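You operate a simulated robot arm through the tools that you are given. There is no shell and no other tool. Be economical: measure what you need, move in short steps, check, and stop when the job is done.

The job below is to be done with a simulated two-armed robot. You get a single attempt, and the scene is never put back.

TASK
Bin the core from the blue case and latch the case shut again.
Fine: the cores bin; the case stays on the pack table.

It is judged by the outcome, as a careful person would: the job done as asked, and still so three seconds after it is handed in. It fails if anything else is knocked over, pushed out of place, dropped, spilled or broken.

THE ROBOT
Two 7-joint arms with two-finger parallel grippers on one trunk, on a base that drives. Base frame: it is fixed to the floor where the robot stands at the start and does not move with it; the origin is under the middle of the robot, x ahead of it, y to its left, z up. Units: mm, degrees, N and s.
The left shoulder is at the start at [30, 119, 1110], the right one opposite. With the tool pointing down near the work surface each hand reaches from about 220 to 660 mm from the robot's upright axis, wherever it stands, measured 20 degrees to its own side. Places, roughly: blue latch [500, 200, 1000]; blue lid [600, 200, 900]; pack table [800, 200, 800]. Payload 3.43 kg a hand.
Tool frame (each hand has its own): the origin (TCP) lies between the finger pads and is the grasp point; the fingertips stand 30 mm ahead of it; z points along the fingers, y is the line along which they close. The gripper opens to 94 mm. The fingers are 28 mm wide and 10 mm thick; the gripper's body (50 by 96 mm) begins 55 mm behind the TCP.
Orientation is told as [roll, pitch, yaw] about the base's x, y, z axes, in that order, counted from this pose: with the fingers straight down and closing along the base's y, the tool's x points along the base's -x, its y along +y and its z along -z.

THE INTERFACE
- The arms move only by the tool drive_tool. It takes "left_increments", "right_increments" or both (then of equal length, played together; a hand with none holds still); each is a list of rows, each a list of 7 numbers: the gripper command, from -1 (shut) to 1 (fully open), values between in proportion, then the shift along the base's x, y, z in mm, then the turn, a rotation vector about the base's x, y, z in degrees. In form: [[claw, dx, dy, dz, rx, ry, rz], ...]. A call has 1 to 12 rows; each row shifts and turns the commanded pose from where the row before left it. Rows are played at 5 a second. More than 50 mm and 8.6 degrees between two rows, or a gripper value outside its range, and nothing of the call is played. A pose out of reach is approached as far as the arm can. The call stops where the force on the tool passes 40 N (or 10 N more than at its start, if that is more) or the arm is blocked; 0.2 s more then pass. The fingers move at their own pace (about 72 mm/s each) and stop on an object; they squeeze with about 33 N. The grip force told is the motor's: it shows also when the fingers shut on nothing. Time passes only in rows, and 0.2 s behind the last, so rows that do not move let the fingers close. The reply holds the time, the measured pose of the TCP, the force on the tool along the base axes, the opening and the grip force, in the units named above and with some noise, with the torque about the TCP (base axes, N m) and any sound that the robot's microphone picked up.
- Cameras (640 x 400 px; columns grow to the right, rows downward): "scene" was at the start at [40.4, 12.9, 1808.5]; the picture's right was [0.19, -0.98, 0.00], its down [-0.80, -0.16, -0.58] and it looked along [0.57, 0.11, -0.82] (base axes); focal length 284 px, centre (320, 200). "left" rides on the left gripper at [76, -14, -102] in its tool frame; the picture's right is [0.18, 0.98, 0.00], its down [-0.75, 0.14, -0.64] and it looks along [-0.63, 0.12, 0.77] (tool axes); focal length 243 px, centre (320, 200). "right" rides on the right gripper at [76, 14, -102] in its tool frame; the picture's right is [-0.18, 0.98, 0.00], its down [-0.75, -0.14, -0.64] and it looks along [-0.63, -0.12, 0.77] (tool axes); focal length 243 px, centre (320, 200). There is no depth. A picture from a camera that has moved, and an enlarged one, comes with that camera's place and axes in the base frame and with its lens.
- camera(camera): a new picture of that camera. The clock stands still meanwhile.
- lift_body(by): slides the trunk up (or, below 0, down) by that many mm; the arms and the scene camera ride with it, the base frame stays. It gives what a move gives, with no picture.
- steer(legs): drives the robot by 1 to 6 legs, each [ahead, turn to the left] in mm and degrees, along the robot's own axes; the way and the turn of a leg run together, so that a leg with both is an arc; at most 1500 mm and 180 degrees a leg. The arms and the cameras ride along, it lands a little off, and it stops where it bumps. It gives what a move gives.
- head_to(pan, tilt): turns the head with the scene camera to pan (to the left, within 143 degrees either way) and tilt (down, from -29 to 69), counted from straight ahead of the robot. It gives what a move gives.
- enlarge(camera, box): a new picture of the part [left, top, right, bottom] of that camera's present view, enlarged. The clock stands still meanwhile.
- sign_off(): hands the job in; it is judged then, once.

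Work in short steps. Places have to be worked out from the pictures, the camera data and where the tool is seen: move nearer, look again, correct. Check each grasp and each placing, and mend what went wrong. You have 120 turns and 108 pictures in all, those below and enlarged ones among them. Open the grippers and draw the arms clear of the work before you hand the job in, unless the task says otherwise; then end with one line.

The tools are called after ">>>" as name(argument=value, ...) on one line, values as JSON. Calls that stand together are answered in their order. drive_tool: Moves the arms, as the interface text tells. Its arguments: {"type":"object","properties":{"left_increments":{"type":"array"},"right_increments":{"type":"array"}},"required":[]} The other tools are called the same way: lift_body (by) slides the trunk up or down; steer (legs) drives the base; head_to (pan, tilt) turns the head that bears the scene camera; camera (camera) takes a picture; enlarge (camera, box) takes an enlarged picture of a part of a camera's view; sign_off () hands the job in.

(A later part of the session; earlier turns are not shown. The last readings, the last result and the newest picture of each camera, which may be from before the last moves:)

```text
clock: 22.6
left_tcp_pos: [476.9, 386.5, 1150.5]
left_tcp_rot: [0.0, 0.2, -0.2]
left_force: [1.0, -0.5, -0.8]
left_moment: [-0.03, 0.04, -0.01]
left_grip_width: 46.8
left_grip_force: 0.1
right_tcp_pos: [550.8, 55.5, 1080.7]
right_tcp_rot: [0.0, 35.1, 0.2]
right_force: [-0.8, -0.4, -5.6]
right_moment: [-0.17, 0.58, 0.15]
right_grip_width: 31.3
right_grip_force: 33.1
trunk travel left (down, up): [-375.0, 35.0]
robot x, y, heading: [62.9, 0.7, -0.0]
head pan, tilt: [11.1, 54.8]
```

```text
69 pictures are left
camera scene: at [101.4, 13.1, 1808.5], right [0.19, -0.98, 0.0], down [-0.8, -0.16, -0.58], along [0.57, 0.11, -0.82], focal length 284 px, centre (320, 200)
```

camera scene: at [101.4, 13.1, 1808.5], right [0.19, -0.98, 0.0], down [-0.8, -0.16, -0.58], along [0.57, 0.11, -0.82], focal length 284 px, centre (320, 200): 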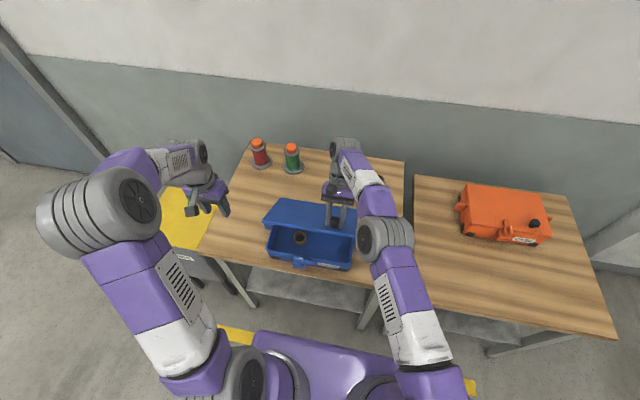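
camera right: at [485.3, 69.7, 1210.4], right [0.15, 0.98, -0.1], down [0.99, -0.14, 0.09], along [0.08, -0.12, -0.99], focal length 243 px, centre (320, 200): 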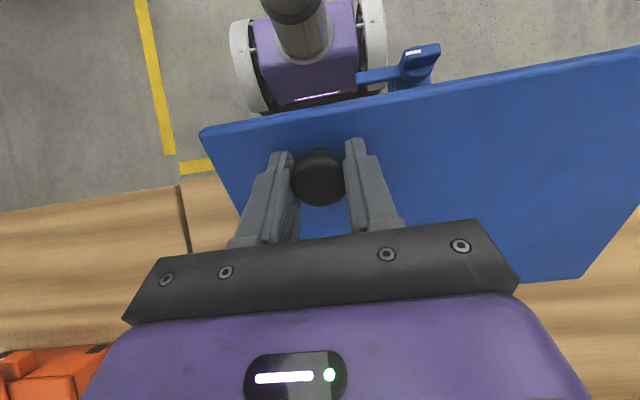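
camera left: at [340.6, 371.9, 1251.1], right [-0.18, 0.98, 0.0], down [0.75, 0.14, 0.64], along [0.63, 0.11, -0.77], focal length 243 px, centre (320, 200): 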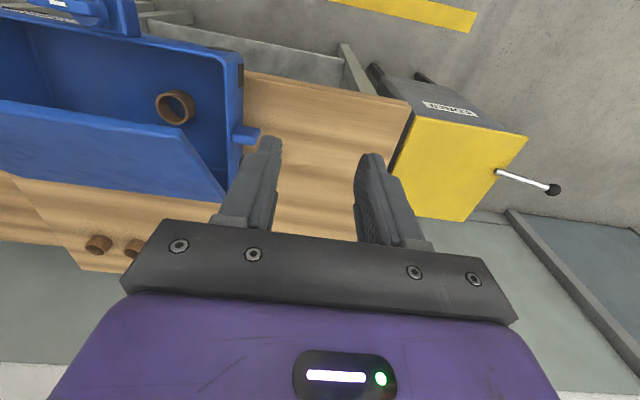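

The case moved with it. Another 35 mm brings it back to its original distance.

>>> steer(legs=[[35, 0]])

>>> drive_tool(right_increments=[[-1, 0, 5, 0, 0, 0, 0]])

>>> camera(camera="scene")

```text
clock: 23.4
left_tcp_pos: [507.2, 386.4, 1149.8]
left_tcp_rot: [0.0, -0.1, -0.4]
left_force: [-0.7, 0.3, 0.6]
left_moment: [0.01, -0.04, 0.02]
left_grip_width: 47.0
left_grip_force: 0.2
right_tcp_pos: [580.1, 57.4, 1080.7]
right_tcp_rot: [-0.1, 35.1, 0.3]
right_force: [-0.7, -0.8, -4.3]
right_moment: [-0.04, 0.54, 0.16]
right_grip_width: 31.1
right_grip_force: 32.5
trunk travel left (down, up): [-375.0, 35.0]
robot x, y, heading: [93.7, -1.6, -0.1]
head pan, tilt: [11.1, 54.8]
```

```text
clock: 23.8
left_tcp_pos: [505.8, 386.3, 1151.1]
left_tcp_rot: [0.0, -0.2, -0.2]
left_force: [0.7, 0.1, 0.0]
left_moment: [0.02, -0.01, -0.01]
left_grip_width: 46.9
left_grip_force: 0.1
right_tcp_pos: [579.5, 60.7, 1081.4]
right_tcp_rot: [0.0, 35.1, 0.2]
right_force: [0.8, -0.8, -2.8]
right_moment: [0.03, 0.19, -0.05]
right_grip_width: 31.3
right_grip_force: 33.0
trunk travel left (down, up): [-375.0, 35.0]
robot x, y, heading: [90.5, 1.0, 0.2]
head pan, tilt: [11.1, 54.8]
```

```text
68 pictures are left
camera scene: at [130.8, 13.2, 1808.6], right [0.19, -0.98, 0.0], down [-0.8, -0.16, -0.58], along [0.57, 0.11, -0.82], focal length 284 px, centre (320, 200)
```

scene: 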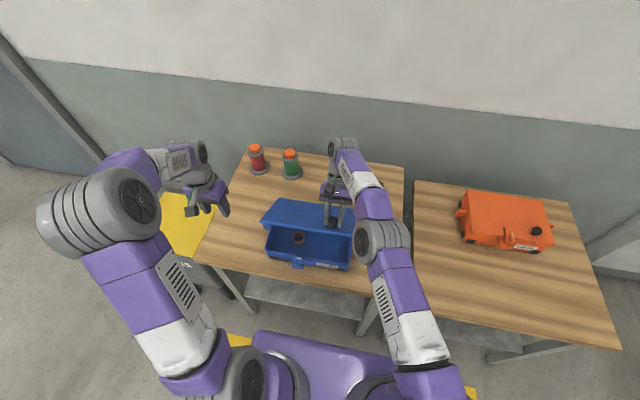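

The lid is about 47° open and the case is nearly back. Holding the lid with the right hand, I'll raise it a bit more while taking out some hand tilt to stay in reach. Two rows first.

>>> drive_tool(right_increments=[[-1, 8.5, 0, 7.6, 0, -5, 0], [-1, 9.2, 0, 6.8, 0, -5, 0]])

```text
clock: 24.4
left_tcp_pos: [509.5, 385.3, 1149.0]
left_tcp_rot: [0.0, -0.1, -0.3]
left_force: [-0.1, 0.2, 0.2]
left_moment: [0.0, 0.01, -0.04]
left_grip_width: 46.9
left_grip_force: 0.1
right_tcp_pos: [600.5, 60.6, 1097.3]
right_tcp_rot: [-0.1, 25.0, 0.1]
right_force: [-0.1, -0.4, -2.8]
right_moment: [0.31, 0.32, -0.08]
right_grip_width: 30.6
right_grip_force: 33.1
trunk travel left (down, up): [-375.0, 35.0]
robot x, y, heading: [92.5, 1.5, -0.0]
head pan, tilt: [11.1, 54.8]
```

That's within reach, so I'll do the next three rows.

>>> drive_tool(right_increments=[[-1, 9.4, 0, 5.9, 0, -5, 0], [-1, 9.8, 0, 4.6, 0, -5, 0], [-1, 10, 0, 3.8, 0, -5, 0]])

>>> enlarge(camera="scene", box=[220, 130, 400, 280])

>>> camera(camera="left")

```text
clock: 25.2
left_tcp_pos: [510.1, 387.1, 1150.3]
left_tcp_rot: [0.0, 0.0, -0.3]
left_force: [0.3, 0.3, 0.2]
left_moment: [-0.02, 0.04, 0.0]
left_grip_width: 47.0
left_grip_force: 0.1
right_tcp_pos: [631.2, 62.1, 1111.9]
right_tcp_rot: [-0.2, 10.1, 0.2]
right_force: [-1.0, 0.5, -4.8]
right_moment: [0.13, 0.49, 0.02]
right_grip_width: 31.0
right_grip_force: 32.7
trunk travel left (down, up): [-375.0, 35.0]
robot x, y, heading: [92.9, -1.9, -0.1]
head pan, tilt: [11.1, 54.8]
```

```text
2.67 times, centred on (310, 205) of scene
camera zoom: at [133.4, 13.1, 1808.5], right [0.19, -0.98, 0.0], down [-0.8, -0.16, -0.58], along [0.57, 0.11, -0.82], focal length 757 px, centre (347, 187)
```

zoom: 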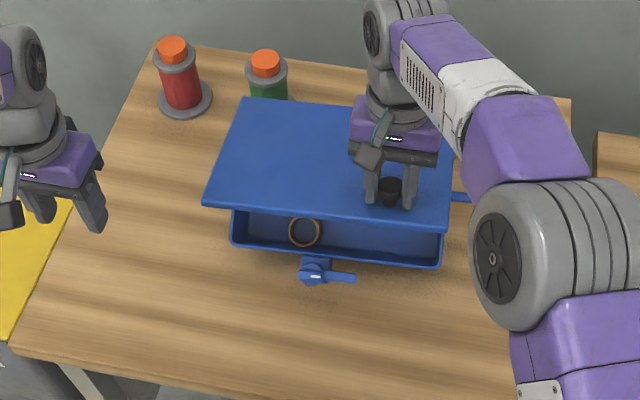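

```text
66 pictures are left
camera left: at [432.9, 373.2, 1251.1], right [-0.18, 0.98, 0.0], down [0.75, 0.14, 0.64], along [0.63, 0.12, -0.77], focal length 243 px, centre (320, 200)
```

left: 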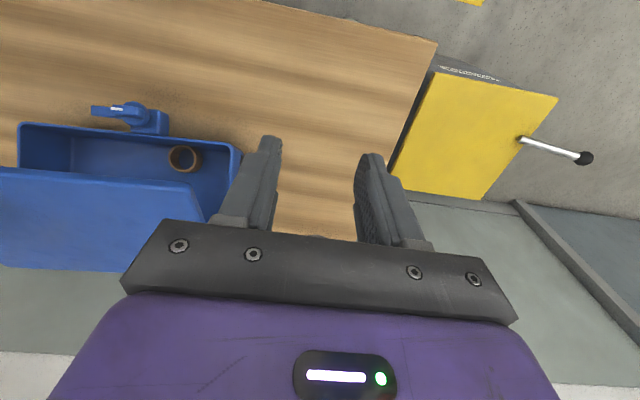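

The picture looks inconsistent: the lid appears only slightly open and the case further back. I'll look closer.

>>> camera(camera="right")

>>> enlarge(camera="left", box=[0, 70, 280, 250])

```text
65 pictures are left
camera right: at [573.0, 76.4, 1226.7], right [0.18, 0.98, -0.03], down [0.85, -0.14, 0.5], along [0.49, -0.12, -0.86], focal length 243 px, centre (320, 200)
```

right: 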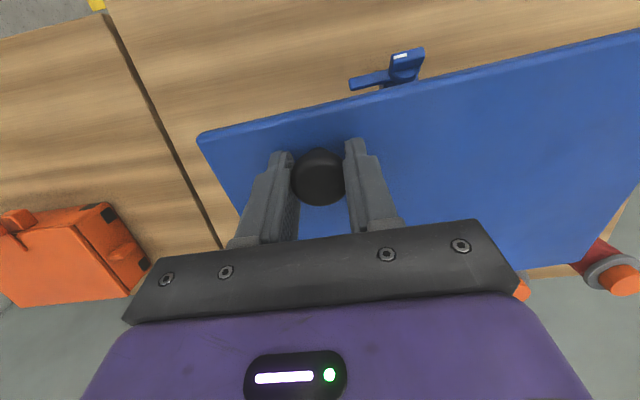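

```text
2.22 times, centred on (140, 160) of left
camera zoom: at [432.9, 373.2, 1251.1], right [-0.18, 0.98, 0.0], down [0.75, 0.14, 0.64], along [0.63, 0.12, -0.77], focal length 539 px, centre (720, 289)
```

zoom: 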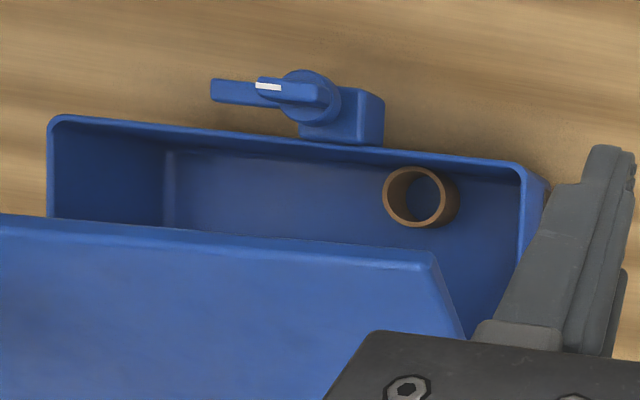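

I see now: the grip on the knob is rigid, so un-tilting the hand lifted the rear of the case and tipped it onto its front edge. I'll undo it by lowering and drawing back to the known pose with the lid 10° open.

>>> drive_tool(right_increments=[[-1, -8, 0, -13, 0, 0, 0], [-1, -10, 0, -13, 0, 0, 0], [-1, -12, 0, -13, 0, 0, 0], [-1, -12, 0, -13, 0, 0, 0], [-1, -12, 0, -13, 0, 0, 0], [-1, -12, 0, -13, 0, 0, 0]])

>>> enlarge(camera="left", box=[0, 20, 280, 250])

```text
clock: 26.6
left_tcp_pos: [509.8, 386.9, 1150.5]
left_tcp_rot: [-0.1, 0.0, -0.3]
left_force: [-0.1, -0.9, -0.1]
left_moment: [0.0, -0.04, -0.01]
left_grip_width: 47.3
left_grip_force: 0.1
right_tcp_pos: [563.2, 60.6, 1032.9]
right_tcp_rot: [-0.1, 10.2, 0.2]
right_force: [0.0, 0.2, -4.0]
right_moment: [0.08, 0.46, 0.0]
right_grip_width: 30.9
right_grip_force: 33.2
trunk travel left (down, up): [-375.0, 35.0]
robot x, y, heading: [89.8, 0.6, 0.0]
head pan, tilt: [11.1, 54.8]
```

```text
1.74 times, centred on (140, 135) of left
camera zoom: at [433.0, 373.2, 1251.0], right [-0.18, 0.98, 0.0], down [0.75, 0.14, 0.64], along [0.63, 0.12, -0.77], focal length 422 px, centre (633, 313)
```

zoom: 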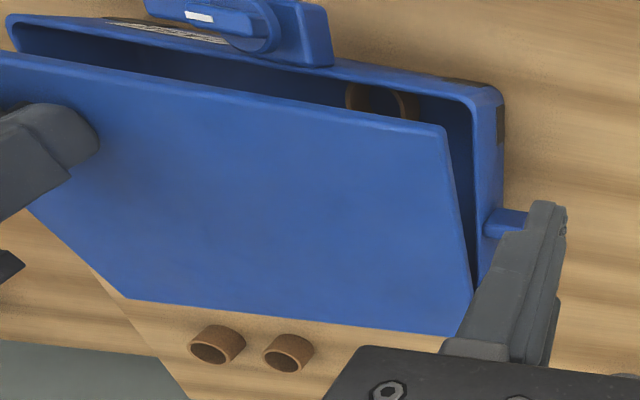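

It's coming down well, so I'll continue the last 30 mm.

>>> drive_tool(right_increments=[[-1, -8, 0, -11, 0, 0, 0], [-1, -8, 0, -10, 0, 0, 0], [-1, -5, 0, -8, 0, 0, 0]])

>>> camera(camera="scene")

>>> enlarge(camera="left", box=[0, 0, 280, 230])

```text
clock: 27.4
left_tcp_pos: [508.2, 386.4, 1148.5]
left_tcp_rot: [0.0, 0.0, -0.3]
left_force: [-0.2, -0.4, 0.8]
left_moment: [0.0, 0.01, 0.02]
left_grip_width: 47.3
left_grip_force: 0.0
right_tcp_pos: [544.4, 61.9, 1005.4]
right_tcp_rot: [0.0, 9.8, 0.2]
right_force: [2.6, -0.9, 4.1]
right_moment: [-0.02, -0.98, -0.1]
right_grip_width: 31.0
right_grip_force: 33.2
trunk travel left (down, up): [-375.0, 35.0]
robot x, y, heading: [94.8, 0.9, 0.2]
head pan, tilt: [11.1, 54.8]
```

```text
62 pictures are left
camera scene: at [133.0, 12.7, 1808.6], right [0.19, -0.98, 0.0], down [-0.8, -0.16, -0.58], along [0.57, 0.11, -0.82], focal length 284 px, centre (320, 200)
```

scene: 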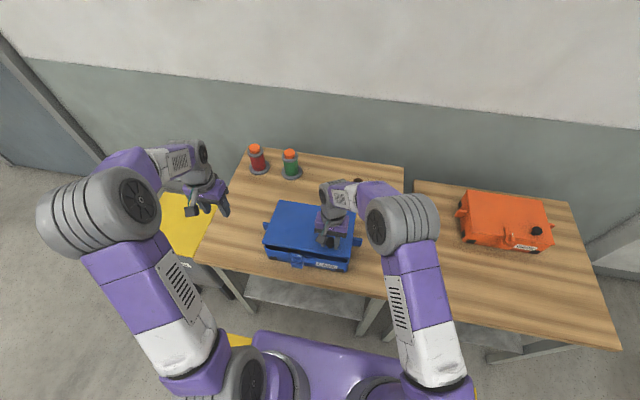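

```text
1.74 times, centred on (140, 115) of left
camera zoom: at [432.7, 372.9, 1251.4], right [-0.18, 0.98, 0.0], down [0.75, 0.14, 0.64], along [0.63, 0.12, -0.77], focal length 422 px, centre (633, 348)
```

zoom: 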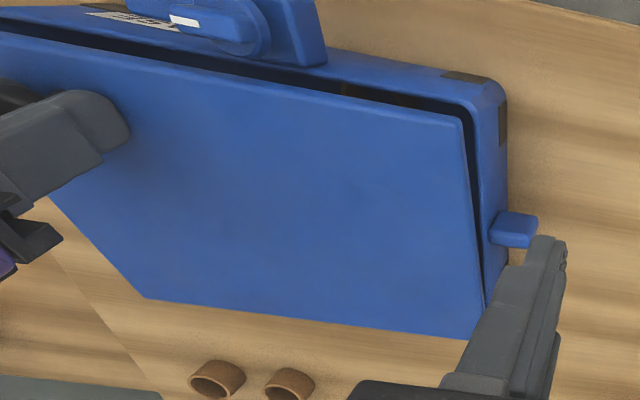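

The case is flat on the table again with the lid about 10° open. I'll close the lid, draw the case 35 mm nearer (still well on the table), then release and lift off to reposition the robot for better reach.

>>> drive_tool(right_increments=[[-1, -5, 0, -12.9, 0, -5, 0], [-1, -3.8, 0, -12.4, 0, -5, 0], [-1, -12, 0, 0, 0, 0, 0], [-1, -12, 0, 0, 0, 0, 0], [-1, -11, 0, 0, 0, 0, 0], [0.3, 0, 0, 0, 0, 0, 0], [0.3, 0, 0, 0, 0, 0, 0], [0.3, 0, 0, 40, 0, 0, 0], [0.3, 0, 0, 50, 0, 0, 0], [0.3, 0, 0, 50, 0, 0, 0]])

>>> enlarge(camera="scene", box=[200, 130, 420, 310])

```text
clock: 29.6
left_tcp_pos: [508.6, 386.4, 1150.2]
left_tcp_rot: [0.0, 0.0, -0.2]
left_force: [0.4, 0.2, -0.4]
left_moment: [0.0, -0.01, 0.0]
left_grip_width: 47.1
left_grip_force: 0.0
right_tcp_pos: [497.6, 61.7, 1121.0]
right_tcp_rot: [-0.2, 0.2, 0.2]
right_force: [-0.3, 0.0, 0.7]
right_moment: [0.0, -0.03, 0.0]
right_grip_width: 61.2
right_grip_force: 0.0
trunk travel left (down, up): [-375.0, 35.0]
robot x, y, heading: [90.2, -1.5, 0.2]
head pan, tilt: [11.1, 54.8]
```

```text
2.22 times, centred on (310, 220) of scene
camera zoom: at [132.6, 12.9, 1808.5], right [0.19, -0.98, 0.0], down [-0.8, -0.16, -0.58], along [0.57, 0.11, -0.82], focal length 631 px, centre (342, 156)
```

zoom: 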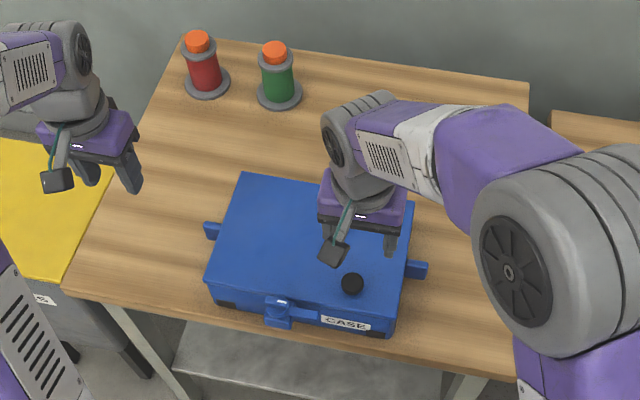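

The case sits closed and square on the table. I'll turn the robot 30° left so the right shoulder is nearer the knob, and pan the head to compensate.

>>> steer(legs=[[0, 30]])

>>> head_to(pan=-15, tilt=55)

>>> camera(camera="scene")

```text
clock: 31.5
left_tcp_pos: [266.8, 540.9, 1149.4]
left_tcp_rot: [0.0, 0.0, 29.1]
left_force: [0.1, -0.1, -0.8]
left_moment: [0.02, -0.04, 0.0]
left_grip_width: 47.2
left_grip_force: 0.0
right_tcp_pos: [416.7, 254.3, 1119.5]
right_tcp_rot: [-0.1, 0.0, 29.5]
right_force: [0.1, -0.5, -0.3]
right_moment: [-0.01, 0.0, -0.01]
right_grip_width: 61.2
right_grip_force: 0.1
trunk travel left (down, up): [-375.0, 35.0]
robot x, y, heading: [92.9, 1.7, 29.5]
head pan, tilt: [11.1, 54.8]
```

```text
clock: 32.4
left_tcp_pos: [266.2, 540.1, 1149.6]
left_tcp_rot: [0.0, 0.1, 29.2]
left_force: [0.5, 0.2, 0.2]
left_moment: [0.01, 0.03, -0.01]
left_grip_width: 47.1
left_grip_force: 0.0
right_tcp_pos: [416.3, 252.9, 1120.3]
right_tcp_rot: [-0.1, 0.1, 29.5]
right_force: [0.0, 0.5, -0.7]
right_moment: [0.02, -0.02, -0.02]
right_grip_width: 61.0
right_grip_force: 0.1
trunk travel left (down, up): [-375.0, 35.0]
robot x, y, heading: [94.4, -0.5, 29.4]
head pan, tilt: [-15.0, 55.0]
```

```text
59 pictures are left
camera scene: at [136.1, 2.3, 1808.2], right [0.25, -0.97, 0.0], down [-0.79, -0.2, -0.57], along [0.56, 0.14, -0.82], focal length 284 px, centre (320, 200)
```

scene: 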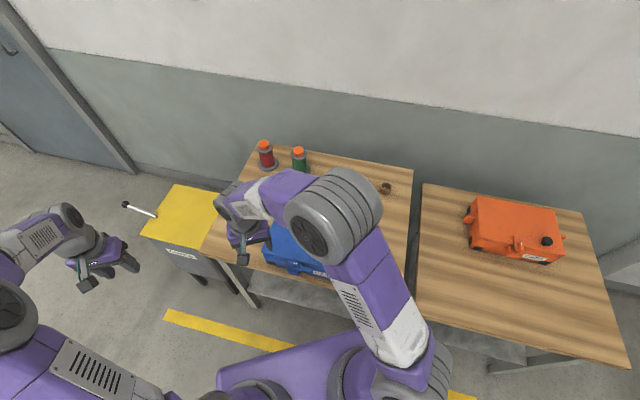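

Now I'll move the right hand back above the knob at (498, 62) and restore its yaw.

>>> drive_tool(right_increments=[[0.4, 16.3, -38.3, 0, 0, 0, -5.9], [0.4, 16.3, -38.3, 0, 0, 0, -5.9], [0.4, 16.3, -38.3, 0, 0, 0, -5.9], [0.4, 16.3, -38.3, 0, 0, 0, -5.9], [0.4, 16.3, -38.3, 0, 0, 0, -5.9], [0.4, 0, 0, -50, 0, 0, 0], [0.4, 0, 0, -45, 0, 0, 0]])

>>> camera(camera="right")

```text
clock: 34.0
left_tcp_pos: [267.1, 541.6, 1150.1]
left_tcp_rot: [0.0, 0.0, 29.1]
left_force: [-0.2, -0.4, -0.1]
left_moment: [-0.02, 0.0, -0.03]
left_grip_width: 46.9
left_grip_force: 0.0
right_tcp_pos: [494.6, 61.6, 1021.9]
right_tcp_rot: [-0.2, 0.1, 0.0]
right_force: [0.2, 0.0, 0.4]
right_moment: [-0.04, 0.0, 0.03]
right_grip_width: 65.7
right_grip_force: 0.0
trunk travel left (down, up): [-375.0, 35.0]
robot x, y, heading: [94.5, 0.3, 29.4]
head pan, tilt: [-15.0, 55.0]
```

```text
58 pictures are left
camera right: at [418.1, 76.9, 1126.8], right [0.18, 0.98, 0.0], down [0.76, -0.14, 0.64], along [0.63, -0.12, -0.77], focal length 243 px, centre (320, 200)
```

right: 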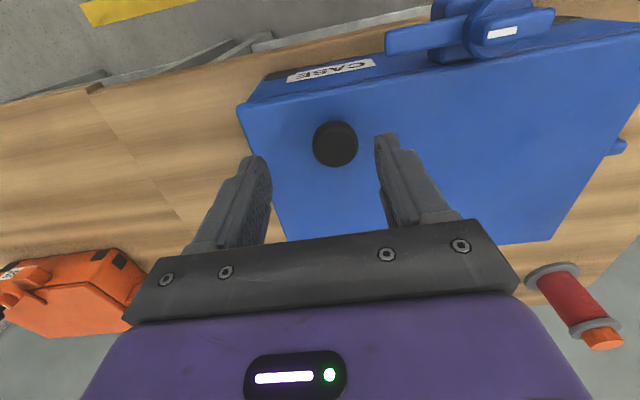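

The knob shows at about (500, 72), so I'll shift +5 / +11 mm, descend and grip.

>>> drive_tool(right_increments=[[0.4, 5, 11, 0, 0, 0, 0], [0.3, 0, 0, -22, 0, 0, 0], [0.2, 0, 0, -20, 0, 0, 0], [-1, 0, 0, 0, 0, 0, 0], [-1, 0, 0, 0, 0, 0, 0], [-1, 0, 0, 0, 0, 0, 0]])

>>> enlarge(camera="right", box=[200, 80, 460, 250])

```text
clock: 35.4
left_tcp_pos: [266.9, 541.6, 1149.7]
left_tcp_rot: [0.0, 0.0, 29.0]
left_force: [0.2, 0.5, -0.8]
left_moment: [-0.01, -0.01, 0.01]
left_grip_width: 46.9
left_grip_force: 0.0
right_tcp_pos: [501.4, 72.6, 981.3]
right_tcp_rot: [-0.1, 0.1, 0.2]
right_force: [0.0, -0.3, 0.8]
right_moment: [0.04, 0.13, 0.01]
right_grip_width: 31.1
right_grip_force: 33.1
trunk travel left (down, up): [-375.0, 35.0]
robot x, y, heading: [91.9, -1.4, 29.5]
head pan, tilt: [-15.0, 55.0]
```

```text
2.35 times, centred on (330, 165) of right
camera zoom: at [425.3, 87.8, 1085.3], right [0.18, 0.98, 0.0], down [0.76, -0.14, 0.64], along [0.63, -0.12, -0.77], focal length 571 px, centre (296, 282)
```

zoom: 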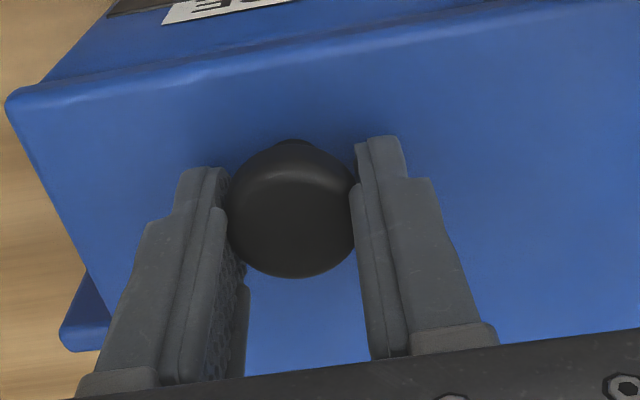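

Good grip. I'll open along the arc, turning the hand with the lid, to 30° first.

>>> drive_tool(right_increments=[[-1, 4.2, 0, 13.3, 0, 5, 0], [-1, 5.3, 0, 13, 0, 5, 0], [-1, 6.4, 0, 12.4, 0, 5, 0], [-1, 7.4, 0, 11.8, 0, 5, 0], [-1, 8.5, 0, 11.2, 0, 5, 0], [-1, 9.5, 0, 10.3, 0, 5, 0]])

```text
clock: 36.8
left_tcp_pos: [266.2, 540.8, 1149.7]
left_tcp_rot: [0.1, 0.1, 29.0]
left_force: [0.1, 0.7, -0.3]
left_moment: [-0.01, -0.02, -0.02]
left_grip_width: 47.0
left_grip_force: 0.1
right_tcp_pos: [544.8, 72.6, 1057.1]
right_tcp_rot: [0.0, 30.0, 0.0]
right_force: [-0.8, -2.5, 5.5]
right_moment: [0.03, -0.8, 0.06]
right_grip_width: 30.8
right_grip_force: 33.5
trunk travel left (down, up): [-375.0, 35.0]
robot x, y, heading: [94.6, -3.6, 29.4]
head pan, tilt: [-15.0, 55.0]
```

All in reach. Two more rows.

>>> drive_tool(right_increments=[[-1, 10.2, 0, 9.5, 0, 5, 0], [-1, 11.2, 0, 8.5, 0, 5, 0]])

>>> drive_tool(right_increments=[[-1, 11.7, 0, 7.6, 0, 5, 0]])

>>> camera(camera="scene")

```text
clock: 37.4
left_tcp_pos: [266.9, 539.6, 1149.7]
left_tcp_rot: [0.1, 0.0, 29.2]
left_force: [-0.3, -0.5, 0.6]
left_moment: [0.06, -0.02, 0.03]
left_grip_width: 46.9
left_grip_force: 0.0
right_tcp_pos: [565.7, 73.3, 1074.5]
right_tcp_rot: [-0.1, 40.2, 0.1]
right_force: [-0.2, -2.8, 6.6]
right_moment: [-0.02, -0.71, 0.08]
right_grip_width: 31.1
right_grip_force: 33.3
trunk travel left (down, up): [-375.0, 35.0]
robot x, y, heading: [90.6, 0.2, 29.5]
head pan, tilt: [-15.0, 55.0]
```

```text
clock: 37.8
left_tcp_pos: [264.9, 539.6, 1150.9]
left_tcp_rot: [-0.1, -0.2, 29.1]
left_force: [0.6, -0.4, 0.6]
left_moment: [0.0, -0.01, 0.02]
left_grip_width: 47.0
left_grip_force: 0.1
right_tcp_pos: [574.9, 72.9, 1081.2]
right_tcp_rot: [0.1, 45.3, 0.1]
right_force: [-3.6, -4.2, 8.2]
right_moment: [-0.07, -0.43, 0.08]
right_grip_width: 31.0
right_grip_force: 32.5
trunk travel left (down, up): [-375.0, 35.0]
robot x, y, heading: [92.4, -0.1, 29.4]
head pan, tilt: [-15.0, 55.0]
```

```text
56 pictures are left
camera scene: at [134.6, 1.0, 1808.3], right [0.25, -0.97, 0.0], down [-0.79, -0.2, -0.57], along [0.56, 0.14, -0.82], focal length 284 px, centre (320, 200)
```

scene: 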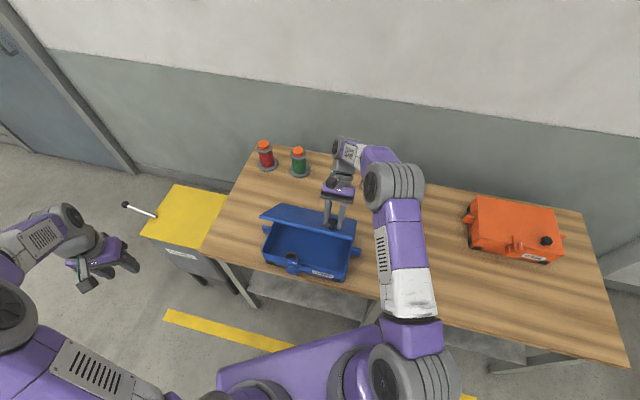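

Working at 45° with the case in place. I'll try on to 60° one or two rows at a time.

>>> drive_tool(right_increments=[[-1, 12.4, 0, 6.5, 0, 5, 0]])

>>> drive_tool(right_increments=[[-1, 12.9, 0, 5.4, 0, 5, 0]])

>>> enlarge(camera="scene", box=[230, 130, 400, 290])

```text
clock: 38.2
left_tcp_pos: [265.5, 539.8, 1150.0]
left_tcp_rot: [0.0, 0.0, 29.1]
left_force: [0.5, -0.1, 0.2]
left_moment: [0.03, -0.01, 0.02]
left_grip_width: 47.0
left_grip_force: 0.1
right_tcp_pos: [585.7, 72.3, 1088.5]
right_tcp_rot: [0.2, 50.2, 0.3]
right_force: [-3.3, -1.5, 12.2]
right_moment: [-0.01, -0.56, 0.2]
right_grip_width: 30.9
right_grip_force: 32.8
trunk travel left (down, up): [-375.0, 35.0]
robot x, y, heading: [93.2, 0.8, 29.2]
head pan, tilt: [-15.0, 55.0]
```

```text
clock: 38.6
left_tcp_pos: [264.9, 540.0, 1149.6]
left_tcp_rot: [-0.1, -0.1, 29.2]
left_force: [-0.6, -0.4, 0.7]
left_moment: [0.02, 0.0, 0.0]
left_grip_width: 46.9
left_grip_force: 0.1
right_tcp_pos: [599.0, 73.3, 1094.3]
right_tcp_rot: [0.2, 55.2, 0.3]
right_force: [-6.7, -0.5, 16.6]
right_moment: [0.14, -0.14, 0.04]
right_grip_width: 30.9
right_grip_force: 33.2
trunk travel left (down, up): [-375.0, 35.0]
robot x, y, heading: [94.0, -0.3, 29.3]
head pan, tilt: [-15.0, 55.0]
```

```text
2.50 times, centred on (315, 210) of scene
camera zoom: at [133.4, 1.7, 1808.4], right [0.25, -0.97, 0.0], down [-0.79, -0.2, -0.57], along [0.56, 0.14, -0.82], focal length 710 px, centre (332, 175)
```

zoom: 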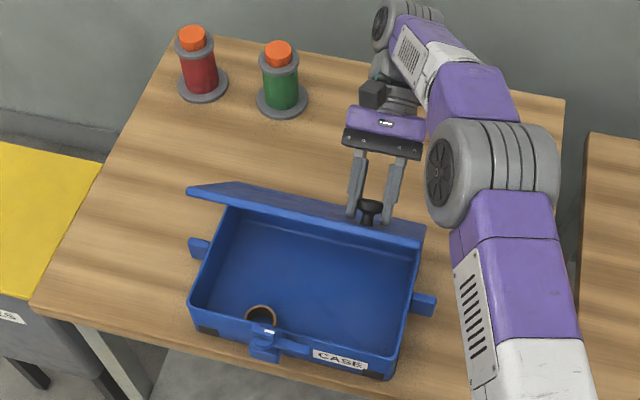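

The lid is wide open and the core sits against the front wall near (501, 193), about 43 mm across. I'll ease the small radial compression on the lid and bring the left hand above the core at yaw 0.

>>> drive_tool(right_increments=[[-1, -1, 0, 3, 0, 0, 0], [-1, 0, 0, 0, 0, 0, 0], [-1, 0, 0, 0, 0, 0, 0], [-1, 0, 0, 0, 0, 0, 0], [-1, 0, 0, 0, 0, 0, 0], [-1, 0, 0, 0, 0, 0, 0], [-1, 0, 0, 0, 0, 0, 0], [-1, 0, 0, 0, 0, 0, 0], [-1, 0, 0, 0, 0, 0, 0]], left_increments=[[0.6, 26, -38.5, -10, 0, 0, -3.2], [0.6, 26, -38.5, -10, 0, 0, -3.2], [0.6, 26, -38.5, -10, 0, 0, -3.2], [0.6, 26, -38.5, -10, 0, 0, -3.2], [0.6, 26, -38.5, -10, 0, 0, -3.2], [0.6, 26, -38.5, -10, 0, 0, -3.3], [0.6, 26, -38.5, -10, 0, 0, -3.3], [0.6, 26, -38.5, -10, 0, 0, -3.3], [0.6, 26, -38.5, -10, 0, 0, -3.3]])

>>> camera(camera="left")

>>> enlarge(camera="scene", box=[230, 130, 400, 290])

```text
clock: 40.6
left_tcp_pos: [500.9, 192.8, 1058.8]
left_tcp_rot: [0.2, 0.1, -0.1]
left_force: [-0.4, 0.0, -0.7]
left_moment: [0.0, -0.01, -0.01]
left_grip_width: 75.3
left_grip_force: 0.1
right_tcp_pos: [602.7, 73.3, 1095.0]
right_tcp_rot: [0.0, 55.2, 0.0]
right_force: [1.5, -1.4, -0.6]
right_moment: [0.01, -0.01, -0.05]
right_grip_width: 31.2
right_grip_force: 33.0
trunk travel left (down, up): [-375.0, 35.0]
robot x, y, heading: [93.4, 1.9, 29.5]
head pan, tilt: [-15.0, 55.0]
```

```text
54 pictures are left
camera left: at [425.9, 179.3, 1159.3], right [-0.18, 0.98, 0.0], down [0.75, 0.14, 0.64], along [0.63, 0.12, -0.77], focal length 243 px, centre (320, 200)
```

left: 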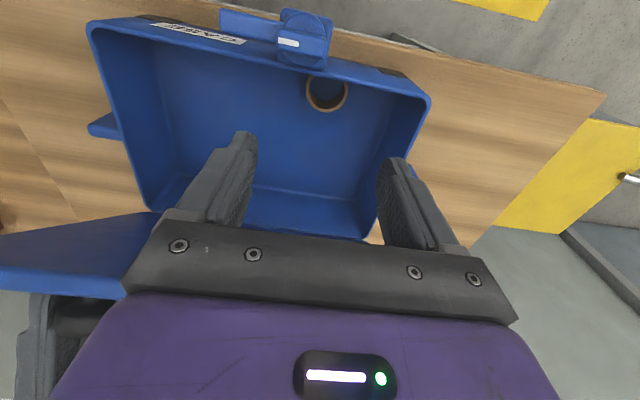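

```text
2.50 times, centred on (315, 210) of scene
camera zoom: at [137.7, 1.3, 1808.2], right [0.25, -0.97, 0.0], down [-0.79, -0.2, -0.57], along [0.55, 0.14, -0.82], focal length 710 px, centre (332, 175)
```

zoom: 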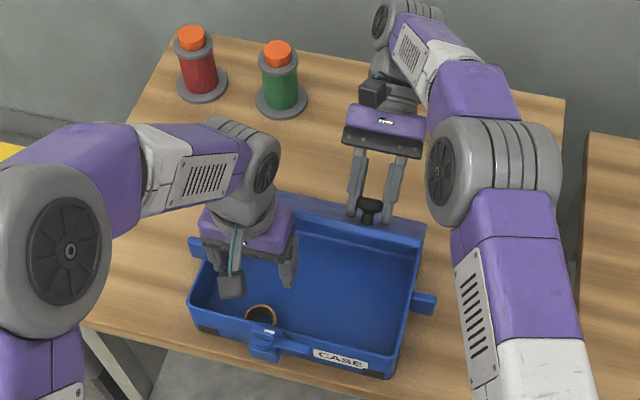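

The left view puts the core at about (498, 200). I'll descend partway and re-check.

>>> drive_tool(left_increments=[[0.6, 0, 6, -25, 0, 0, 0], [0.6, 0, 0, -25, 0, 0, 0], [0.6, 0, 0, -25, 0, 0, 0]])

>>> camera(camera="left")

```text
clock: 41.4
left_tcp_pos: [500.0, 199.4, 983.7]
left_tcp_rot: [-0.1, -0.1, -0.1]
left_force: [0.5, -0.2, 0.0]
left_moment: [0.0, 0.0, 0.01]
left_grip_width: 75.3
left_grip_force: 0.1
right_tcp_pos: [601.2, 74.1, 1093.9]
right_tcp_rot: [0.0, 55.2, 0.1]
right_force: [-0.8, -0.4, -0.1]
right_moment: [0.06, 0.21, 0.12]
right_grip_width: 31.3
right_grip_force: 33.0
trunk travel left (down, up): [-375.0, 35.0]
robot x, y, heading: [94.0, 2.7, 29.4]
head pan, tilt: [-15.0, 55.0]
```

```text
52 pictures are left
camera left: at [424.1, 185.6, 1085.2], right [-0.18, 0.98, 0.0], down [0.75, 0.14, 0.64], along [0.63, 0.12, -0.77], focal length 243 px, centre (320, 200)
```

left: 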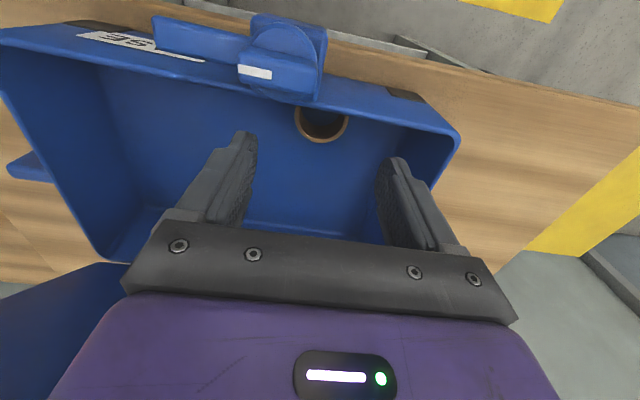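

Core centre is about (499, 201). I'll lower in small rows to TCP z≈915 and check.

>>> drive_tool(left_increments=[[0.6, 0, 2, -20, 0, 0, 0], [0.6, 0, 0, -20, 0, 0, 0], [0.6, 0, 0, -15, 0, 0, 0], [0.6, 0, 0, -12, 0, 0, 0]])

>>> camera(camera="left")

```text
clock: 42.4
left_tcp_pos: [499.8, 201.8, 918.7]
left_tcp_rot: [0.0, 0.0, 0.0]
left_force: [0.6, -0.5, 0.7]
left_moment: [0.0, 0.03, -0.02]
left_grip_width: 75.1
left_grip_force: 0.1
right_tcp_pos: [601.6, 72.9, 1094.3]
right_tcp_rot: [-0.1, 55.2, 0.2]
right_force: [0.7, -1.9, 0.0]
right_moment: [-0.03, 0.15, 0.03]
right_grip_width: 31.1
right_grip_force: 33.0
trunk travel left (down, up): [-375.0, 35.0]
robot x, y, heading: [93.9, 2.0, 29.7]
head pan, tilt: [-15.0, 55.0]
```

```text
51 pictures are left
camera left: at [422.6, 187.0, 1019.4], right [-0.18, 0.98, 0.0], down [0.75, 0.14, 0.64], along [0.63, 0.12, -0.77], focal length 243 px, centre (320, 200)
```

left: 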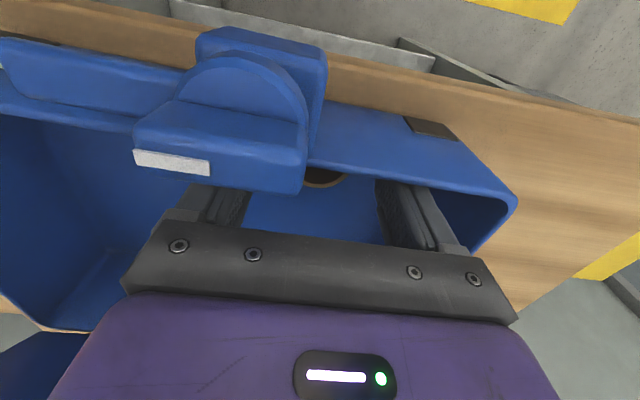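

The core is between the fingers. I'll lower 8 mm more and close.

>>> drive_tool(left_increments=[[0.6, 0, 1, -8, 0, 0, 0], [-1, 0, 0, 0, 0, 0, 0], [-1, 0, 0, 0, 0, 0, 0], [-1, 0, 0, 0, 0, 0, 0]])

>>> camera(camera="left")

```text
clock: 43.4
left_tcp_pos: [498.4, 202.8, 910.6]
left_tcp_rot: [0.0, 0.1, -0.1]
left_force: [-0.1, -0.9, 0.1]
left_moment: [-0.02, -0.03, 0.02]
left_grip_width: 41.2
left_grip_force: 33.2
right_tcp_pos: [601.2, 74.3, 1095.5]
right_tcp_rot: [-0.1, 55.3, 0.1]
right_force: [0.6, -1.0, 0.1]
right_moment: [-0.01, 0.1, -0.02]
right_grip_width: 31.0
right_grip_force: 32.5
trunk travel left (down, up): [-375.0, 35.0]
robot x, y, heading: [94.7, 1.1, 29.3]
head pan, tilt: [-15.0, 55.0]
```

```text
50 pictures are left
camera left: at [423.5, 188.6, 1011.9], right [-0.18, 0.98, 0.0], down [0.75, 0.14, 0.64], along [0.63, 0.12, -0.77], focal length 243 px, centre (320, 200)
```

left: 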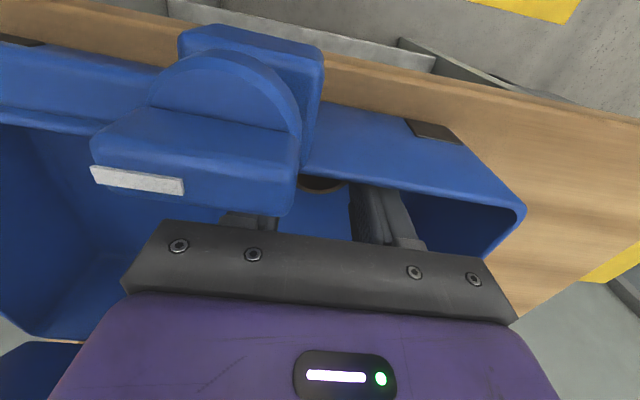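

The fingers stopped at 41 mm, so the core is gripped. I'll lift straight up and check.

>>> drive_tool(left_increments=[[-1, 0, 0, 15, 0, 0, 0], [-1, 1, 0, 30, 0, 0, 0], [-1, 1, 0, 40, 0, 0, 0], [-1, 0, 0, 45, 0, 0, 0], [-1, 0, 0, 45, 0, 0, 0]])

>>> camera(camera="left")

```text
clock: 44.6
left_tcp_pos: [500.1, 201.2, 1085.5]
left_tcp_rot: [-0.1, 0.0, -0.3]
left_force: [0.2, 0.2, -0.5]
left_moment: [-0.04, 0.0, -0.01]
left_grip_width: 41.0
left_grip_force: 33.1
right_tcp_pos: [601.1, 72.5, 1096.1]
right_tcp_rot: [-0.1, 55.0, 0.0]
right_force: [1.7, -1.2, 0.8]
right_moment: [0.03, 0.02, -0.14]
right_grip_width: 31.0
right_grip_force: 33.1
trunk travel left (down, up): [-375.0, 35.0]
robot x, y, heading: [92.1, 1.4, 29.7]
head pan, tilt: [-15.0, 55.0]
```

```text
49 pictures are left
camera left: at [423.4, 186.7, 1187.2], right [-0.18, 0.98, 0.0], down [0.75, 0.14, 0.64], along [0.63, 0.12, -0.77], focal length 243 px, centre (320, 200)
```

left: 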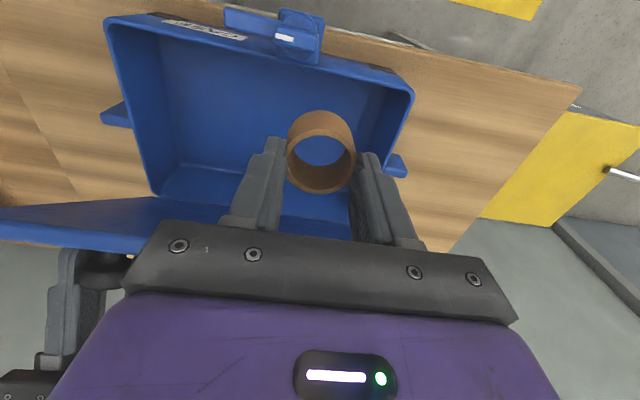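

The core is held. I'll move the left hand well aside, holding the core.

>>> drive_tool(left_increments=[[-1, -20, 32, 10, 0, 0, 4], [-1, -20, 32, 10, 0, 0, 4], [-1, -25, 32, 8, 0, 0, 4], [-1, -25, 32, 8, 0, 0, 4], [-1, -25, 32, 8, 0, 0, 4], [-1, -25, 32, 8, 0, 0, 4], [-1, -25, 32, 8, 0, 0, 4]])

>>> drive_tool(right_increments=[[-1, -12.9, 0, -5.4, 0, -5, 0], [-1, -12.4, 0, -6.5, 0, -5, 0], [-1, -11.7, 0, -7.6, 0, -5, 0], [-1, -11.2, 0, -8.5, 0, -5, 0], [-1, -10.2, 0, -9.5, 0, -5, 0], [-1, -9.5, 0, -10.3, 0, -5, 0], [-1, -8.5, 0, -11.2, 0, -5, 0], [-1, -7.4, 0, -11.8, 0, -5, 0], [-1, -6.4, 0, -12.4, 0, -5, 0], [-1, -5.3, 0, -13, 0, -5, 0]])

>>> camera(camera="scene")

```text
clock: 46.2
left_tcp_pos: [335.7, 426.9, 1144.8]
left_tcp_rot: [0.0, 0.0, 27.9]
left_force: [0.3, -0.5, -1.2]
left_moment: [-0.01, -0.03, -0.01]
left_grip_width: 40.8
left_grip_force: 33.0
right_tcp_pos: [601.4, 73.1, 1095.3]
right_tcp_rot: [-0.2, 55.1, 0.1]
right_force: [-0.7, 0.7, -0.6]
right_moment: [0.0, 0.18, 0.09]
right_grip_width: 31.3
right_grip_force: 32.7
trunk travel left (down, up): [-375.0, 35.0]
robot x, y, heading: [94.4, 0.3, 29.5]
head pan, tilt: [-15.0, 55.0]
```

```text
clock: 48.4
left_tcp_pos: [335.8, 427.9, 1144.8]
left_tcp_rot: [0.0, 0.1, 27.9]
left_force: [-0.1, -0.7, -0.3]
left_moment: [0.01, -0.03, -0.03]
left_grip_width: 41.1
left_grip_force: 33.2
right_tcp_pos: [504.4, 72.4, 997.5]
right_tcp_rot: [-0.1, 5.0, 0.1]
right_force: [-0.1, 0.3, -4.0]
right_moment: [-0.14, 0.55, 0.06]
right_grip_width: 31.2
right_grip_force: 33.3
trunk travel left (down, up): [-375.0, 35.0]
robot x, y, heading: [93.7, 2.9, 29.3]
head pan, tilt: [-15.0, 55.0]
```

```text
48 pictures are left
camera scene: at [136.0, 2.9, 1808.2], right [0.25, -0.97, 0.0], down [-0.79, -0.2, -0.57], along [0.56, 0.14, -0.82], focal length 284 px, centre (320, 200)
```

scene: 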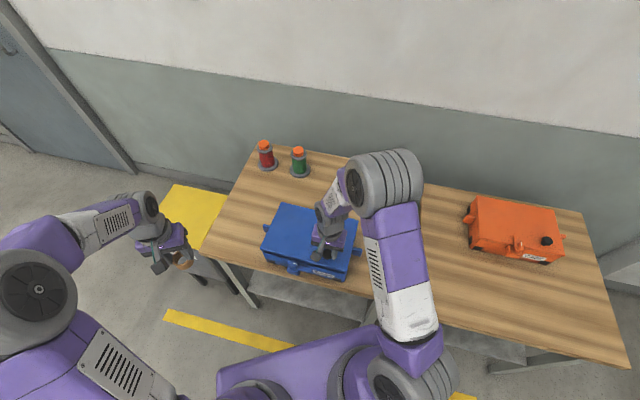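

The lid is nearly down, so I'll do the last step, seat it, release and raise.

>>> drive_tool(right_increments=[[-1, -4.2, 0, -13.3, 0, -5, 0], [-1, 0, 0, -3, 0, 0, 0], [0.3, 0, 0, 0, 0, 0, 0], [0.3, 0, 0, 0, 0, 0, 0], [0.3, 0, 0, 40, 0, 0, 0], [0.3, 0, 0, 50, 0, 0, 0]])

>>> camera(camera="right")

```text
clock: 49.8
left_tcp_pos: [336.0, 427.3, 1145.5]
left_tcp_rot: [0.0, 0.0, 27.9]
left_force: [0.2, -0.2, 0.2]
left_moment: [0.01, 0.0, 0.0]
left_grip_width: 41.1
left_grip_force: 32.6
right_tcp_pos: [501.3, 71.1, 1075.6]
right_tcp_rot: [-0.2, 0.1, 0.0]
right_force: [-0.5, -0.3, -1.2]
right_moment: [0.01, 0.01, 0.01]
right_grip_width: 61.0
right_grip_force: 0.1
trunk travel left (down, up): [-375.0, 35.0]
robot x, y, heading: [92.9, -1.0, 29.2]
head pan, tilt: [-15.0, 55.0]
```

```text
47 pictures are left
camera right: at [425.5, 86.2, 1180.1], right [0.18, 0.98, 0.0], down [0.76, -0.14, 0.64], along [0.63, -0.12, -0.77], focal length 243 px, centre (320, 200)
```

right: 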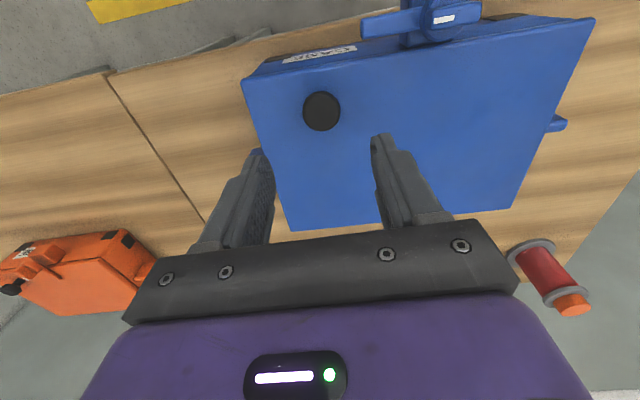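

The lid is shut. While the left hand holds the core, I'll try latching with the right hand: move over the latch at about (450, 163) and yaw to -90°.

>>> drive_tool(right_increments=[[0, -5, 9, 0, 0, 0, -8.2], [0, -5, 9, 0, 0, 0, -8.2], [0, -5, 9, 0, 0, 0, -8.2], [0, -5, 9, 0, 0, 0, -8.2], [0, -5, 9, 0, 0, 0, -8.2], [0, -5, 9, 0, 0, 0, -8.2], [0, -5, 9, 0, 0, 0, -8.2], [0, -5, 9, 0, 0, 0, -8.2], [0, -5, 9, 0, 0, 0, -8.2], [0, -5, 9, 0, 0, 0, -8.2], [0, -1, 2, 0, 0, 0, -8]])

>>> camera(camera="right")

>>> camera(camera="scene")

```text
clock: 52.2
left_tcp_pos: [336.0, 427.7, 1144.1]
left_tcp_rot: [0.0, -0.1, 27.9]
left_force: [-0.2, -0.9, -0.9]
left_moment: [0.01, -0.03, -0.01]
left_grip_width: 41.0
left_grip_force: 33.2
right_tcp_pos: [451.0, 164.2, 1073.5]
right_tcp_rot: [-0.2, 0.0, -90.1]
right_force: [-0.2, 0.1, -0.2]
right_moment: [-0.03, 0.01, 0.0]
right_grip_width: 46.9
right_grip_force: 0.1
trunk travel left (down, up): [-375.0, 35.0]
robot x, y, heading: [96.4, -0.7, 29.1]
head pan, tilt: [-15.0, 55.0]
```

```text
46 pictures are left
camera right: at [464.6, 242.4, 1177.8], right [0.98, -0.19, 0.0], down [-0.14, -0.75, 0.64], along [-0.12, -0.63, -0.77], focal length 243 px, centre (320, 200)
```

right: 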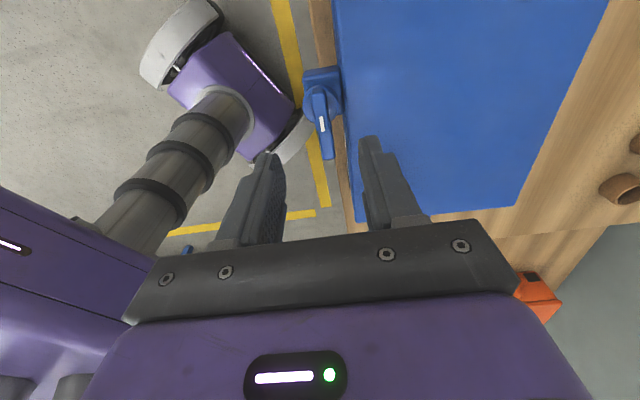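

```text
45 pictures are left
camera scene: at [136.0, 2.4, 1808.2], right [0.25, -0.97, 0.0], down [-0.79, -0.2, -0.57], along [0.56, 0.14, -0.82], focal length 284 px, centre (320, 200)
```

scene: 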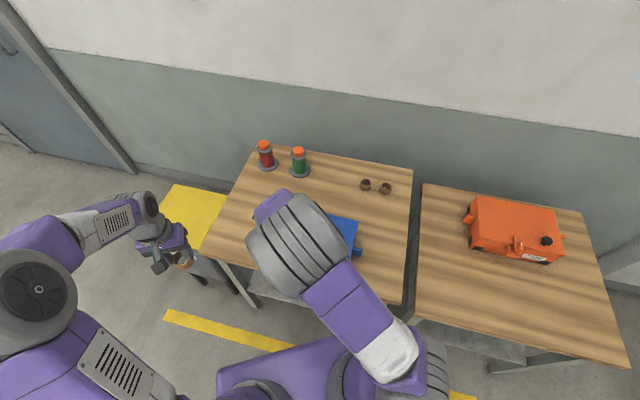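

The hand is aligned over the bar (mark at (449.5, 160)). I'll lower to z≈999 and grip.

>>> drive_tool(right_increments=[[0, 0, 0, -30, 0, 0, 0], [0, 0, 0, -30, 0, 0, 0], [-0.2, 0, 0, -14, 0, 0, 0], [-1, 0, 0, 0, 0, 0, 0], [-1, 0, 0, 0, 0, 0, 0], [-1, 0, 0, 0, 0, 0, 0]])

>>> enlarge(camera="right", box=[220, 60, 440, 240])

```text
clock: 53.6
left_tcp_pos: [337.2, 427.6, 1143.9]
left_tcp_rot: [0.0, 0.0, 27.8]
left_force: [0.3, 0.1, 0.2]
left_moment: [0.04, -0.02, -0.01]
left_grip_width: 41.1
left_grip_force: 33.1
right_tcp_pos: [452.8, 165.8, 999.8]
right_tcp_rot: [-0.1, 0.1, -90.0]
right_force: [0.3, -0.1, 0.2]
right_moment: [0.5, -0.07, -0.01]
right_grip_width: 11.6
right_grip_force: 33.0
trunk travel left (down, up): [-375.0, 35.0]
robot x, y, heading: [90.5, -2.0, 29.4]
head pan, tilt: [-15.0, 55.0]
```

```text
2.22 times, centred on (330, 150) of right
camera zoom: at [465.3, 241.9, 1104.7], right [0.98, -0.18, 0.0], down [-0.14, -0.76, 0.64], along [-0.12, -0.63, -0.77], focal length 539 px, centre (298, 311)
```

zoom: 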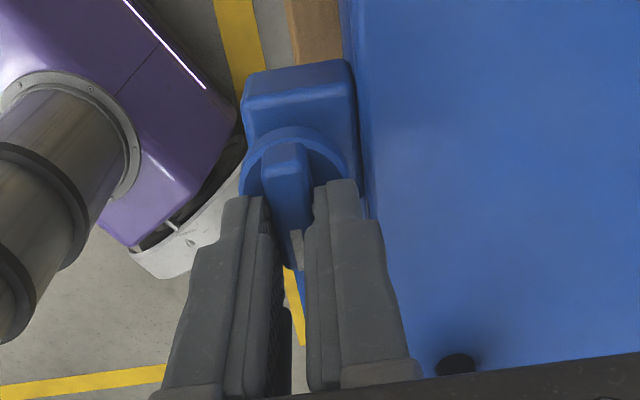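

The bar is gripped. I'll turn it counter-clockwise about the pivot by 40°, then check that the case stays put.

>>> drive_tool(right_increments=[[-1, 1.2, 0.1, 0, 0, 0, 8.2], [-1, 1.1, 0.3, 0, 0, 0, 8.2], [-1, 1, 0.4, 0, 0, 0, 8.2], [-1, 1, 0.5, 0, 0, 0, 8.2], [-1, 0.9, 0.7, 0, 0, 0, 8.2]])

>>> camera(camera="right")

```text
clock: 54.8
left_tcp_pos: [335.1, 426.6, 1144.3]
left_tcp_rot: [0.0, -0.1, 27.9]
left_force: [0.7, -0.2, -0.1]
left_moment: [0.03, 0.0, 0.0]
left_grip_width: 41.1
left_grip_force: 32.4
right_tcp_pos: [454.5, 166.5, 1002.0]
right_tcp_rot: [0.0, 0.2, -48.6]
right_force: [-5.2, -1.2, 16.4]
right_moment: [0.19, 0.4, 0.02]
right_grip_width: 11.7
right_grip_force: 32.5
trunk travel left (down, up): [-375.0, 35.0]
robot x, y, heading: [94.1, 0.8, 29.5]
head pan, tilt: [-15.0, 55.0]
```

```text
43 pictures are left
camera right: at [415.1, 234.0, 1104.7], right [0.86, 0.51, 0.0], down [0.39, -0.66, 0.64], along [0.33, -0.55, -0.77], focal length 243 px, centre (320, 200)
```

right: 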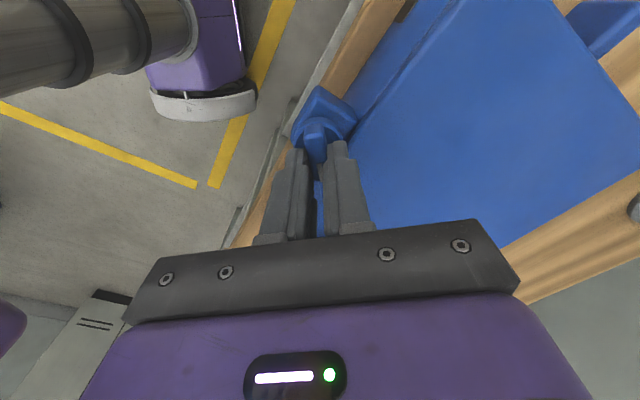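

The latch is turning with the case still, but there is a 16 N upward force. I'll look at the lid seam and tongue.

>>> enlarge(camera="right", box=[240, 0, 460, 240])

>>> enlarge(camera="scene", box=[230, 170, 390, 300])

```text
1.67 times, centred on (350, 120) of right
camera zoom: at [415.1, 234.0, 1104.7], right [0.86, 0.51, 0.0], down [0.39, -0.66, 0.64], along [0.33, -0.55, -0.77], focal length 404 px, centre (270, 333)
```

zoom: 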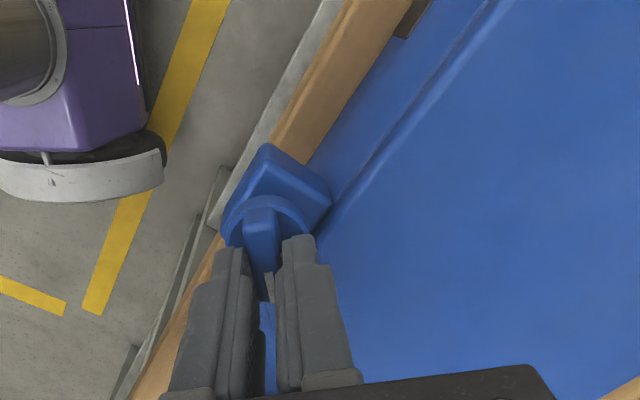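

```text
3.08 times, centred on (310, 235) of scene
camera zoom: at [133.9, 1.4, 1808.4], right [0.25, -0.97, 0.0], down [-0.79, -0.2, -0.57], along [0.56, 0.14, -0.82], focal length 874 px, centre (351, 92)
```

zoom: 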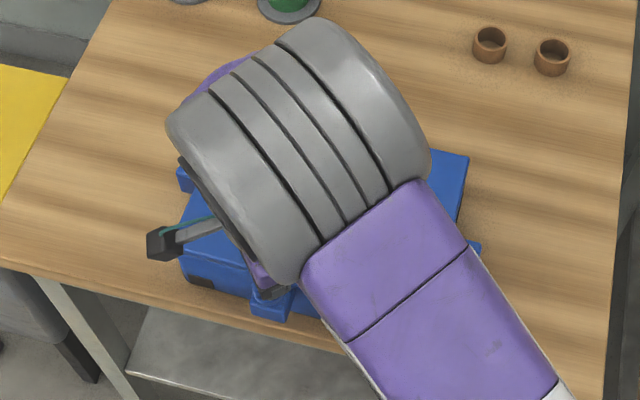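

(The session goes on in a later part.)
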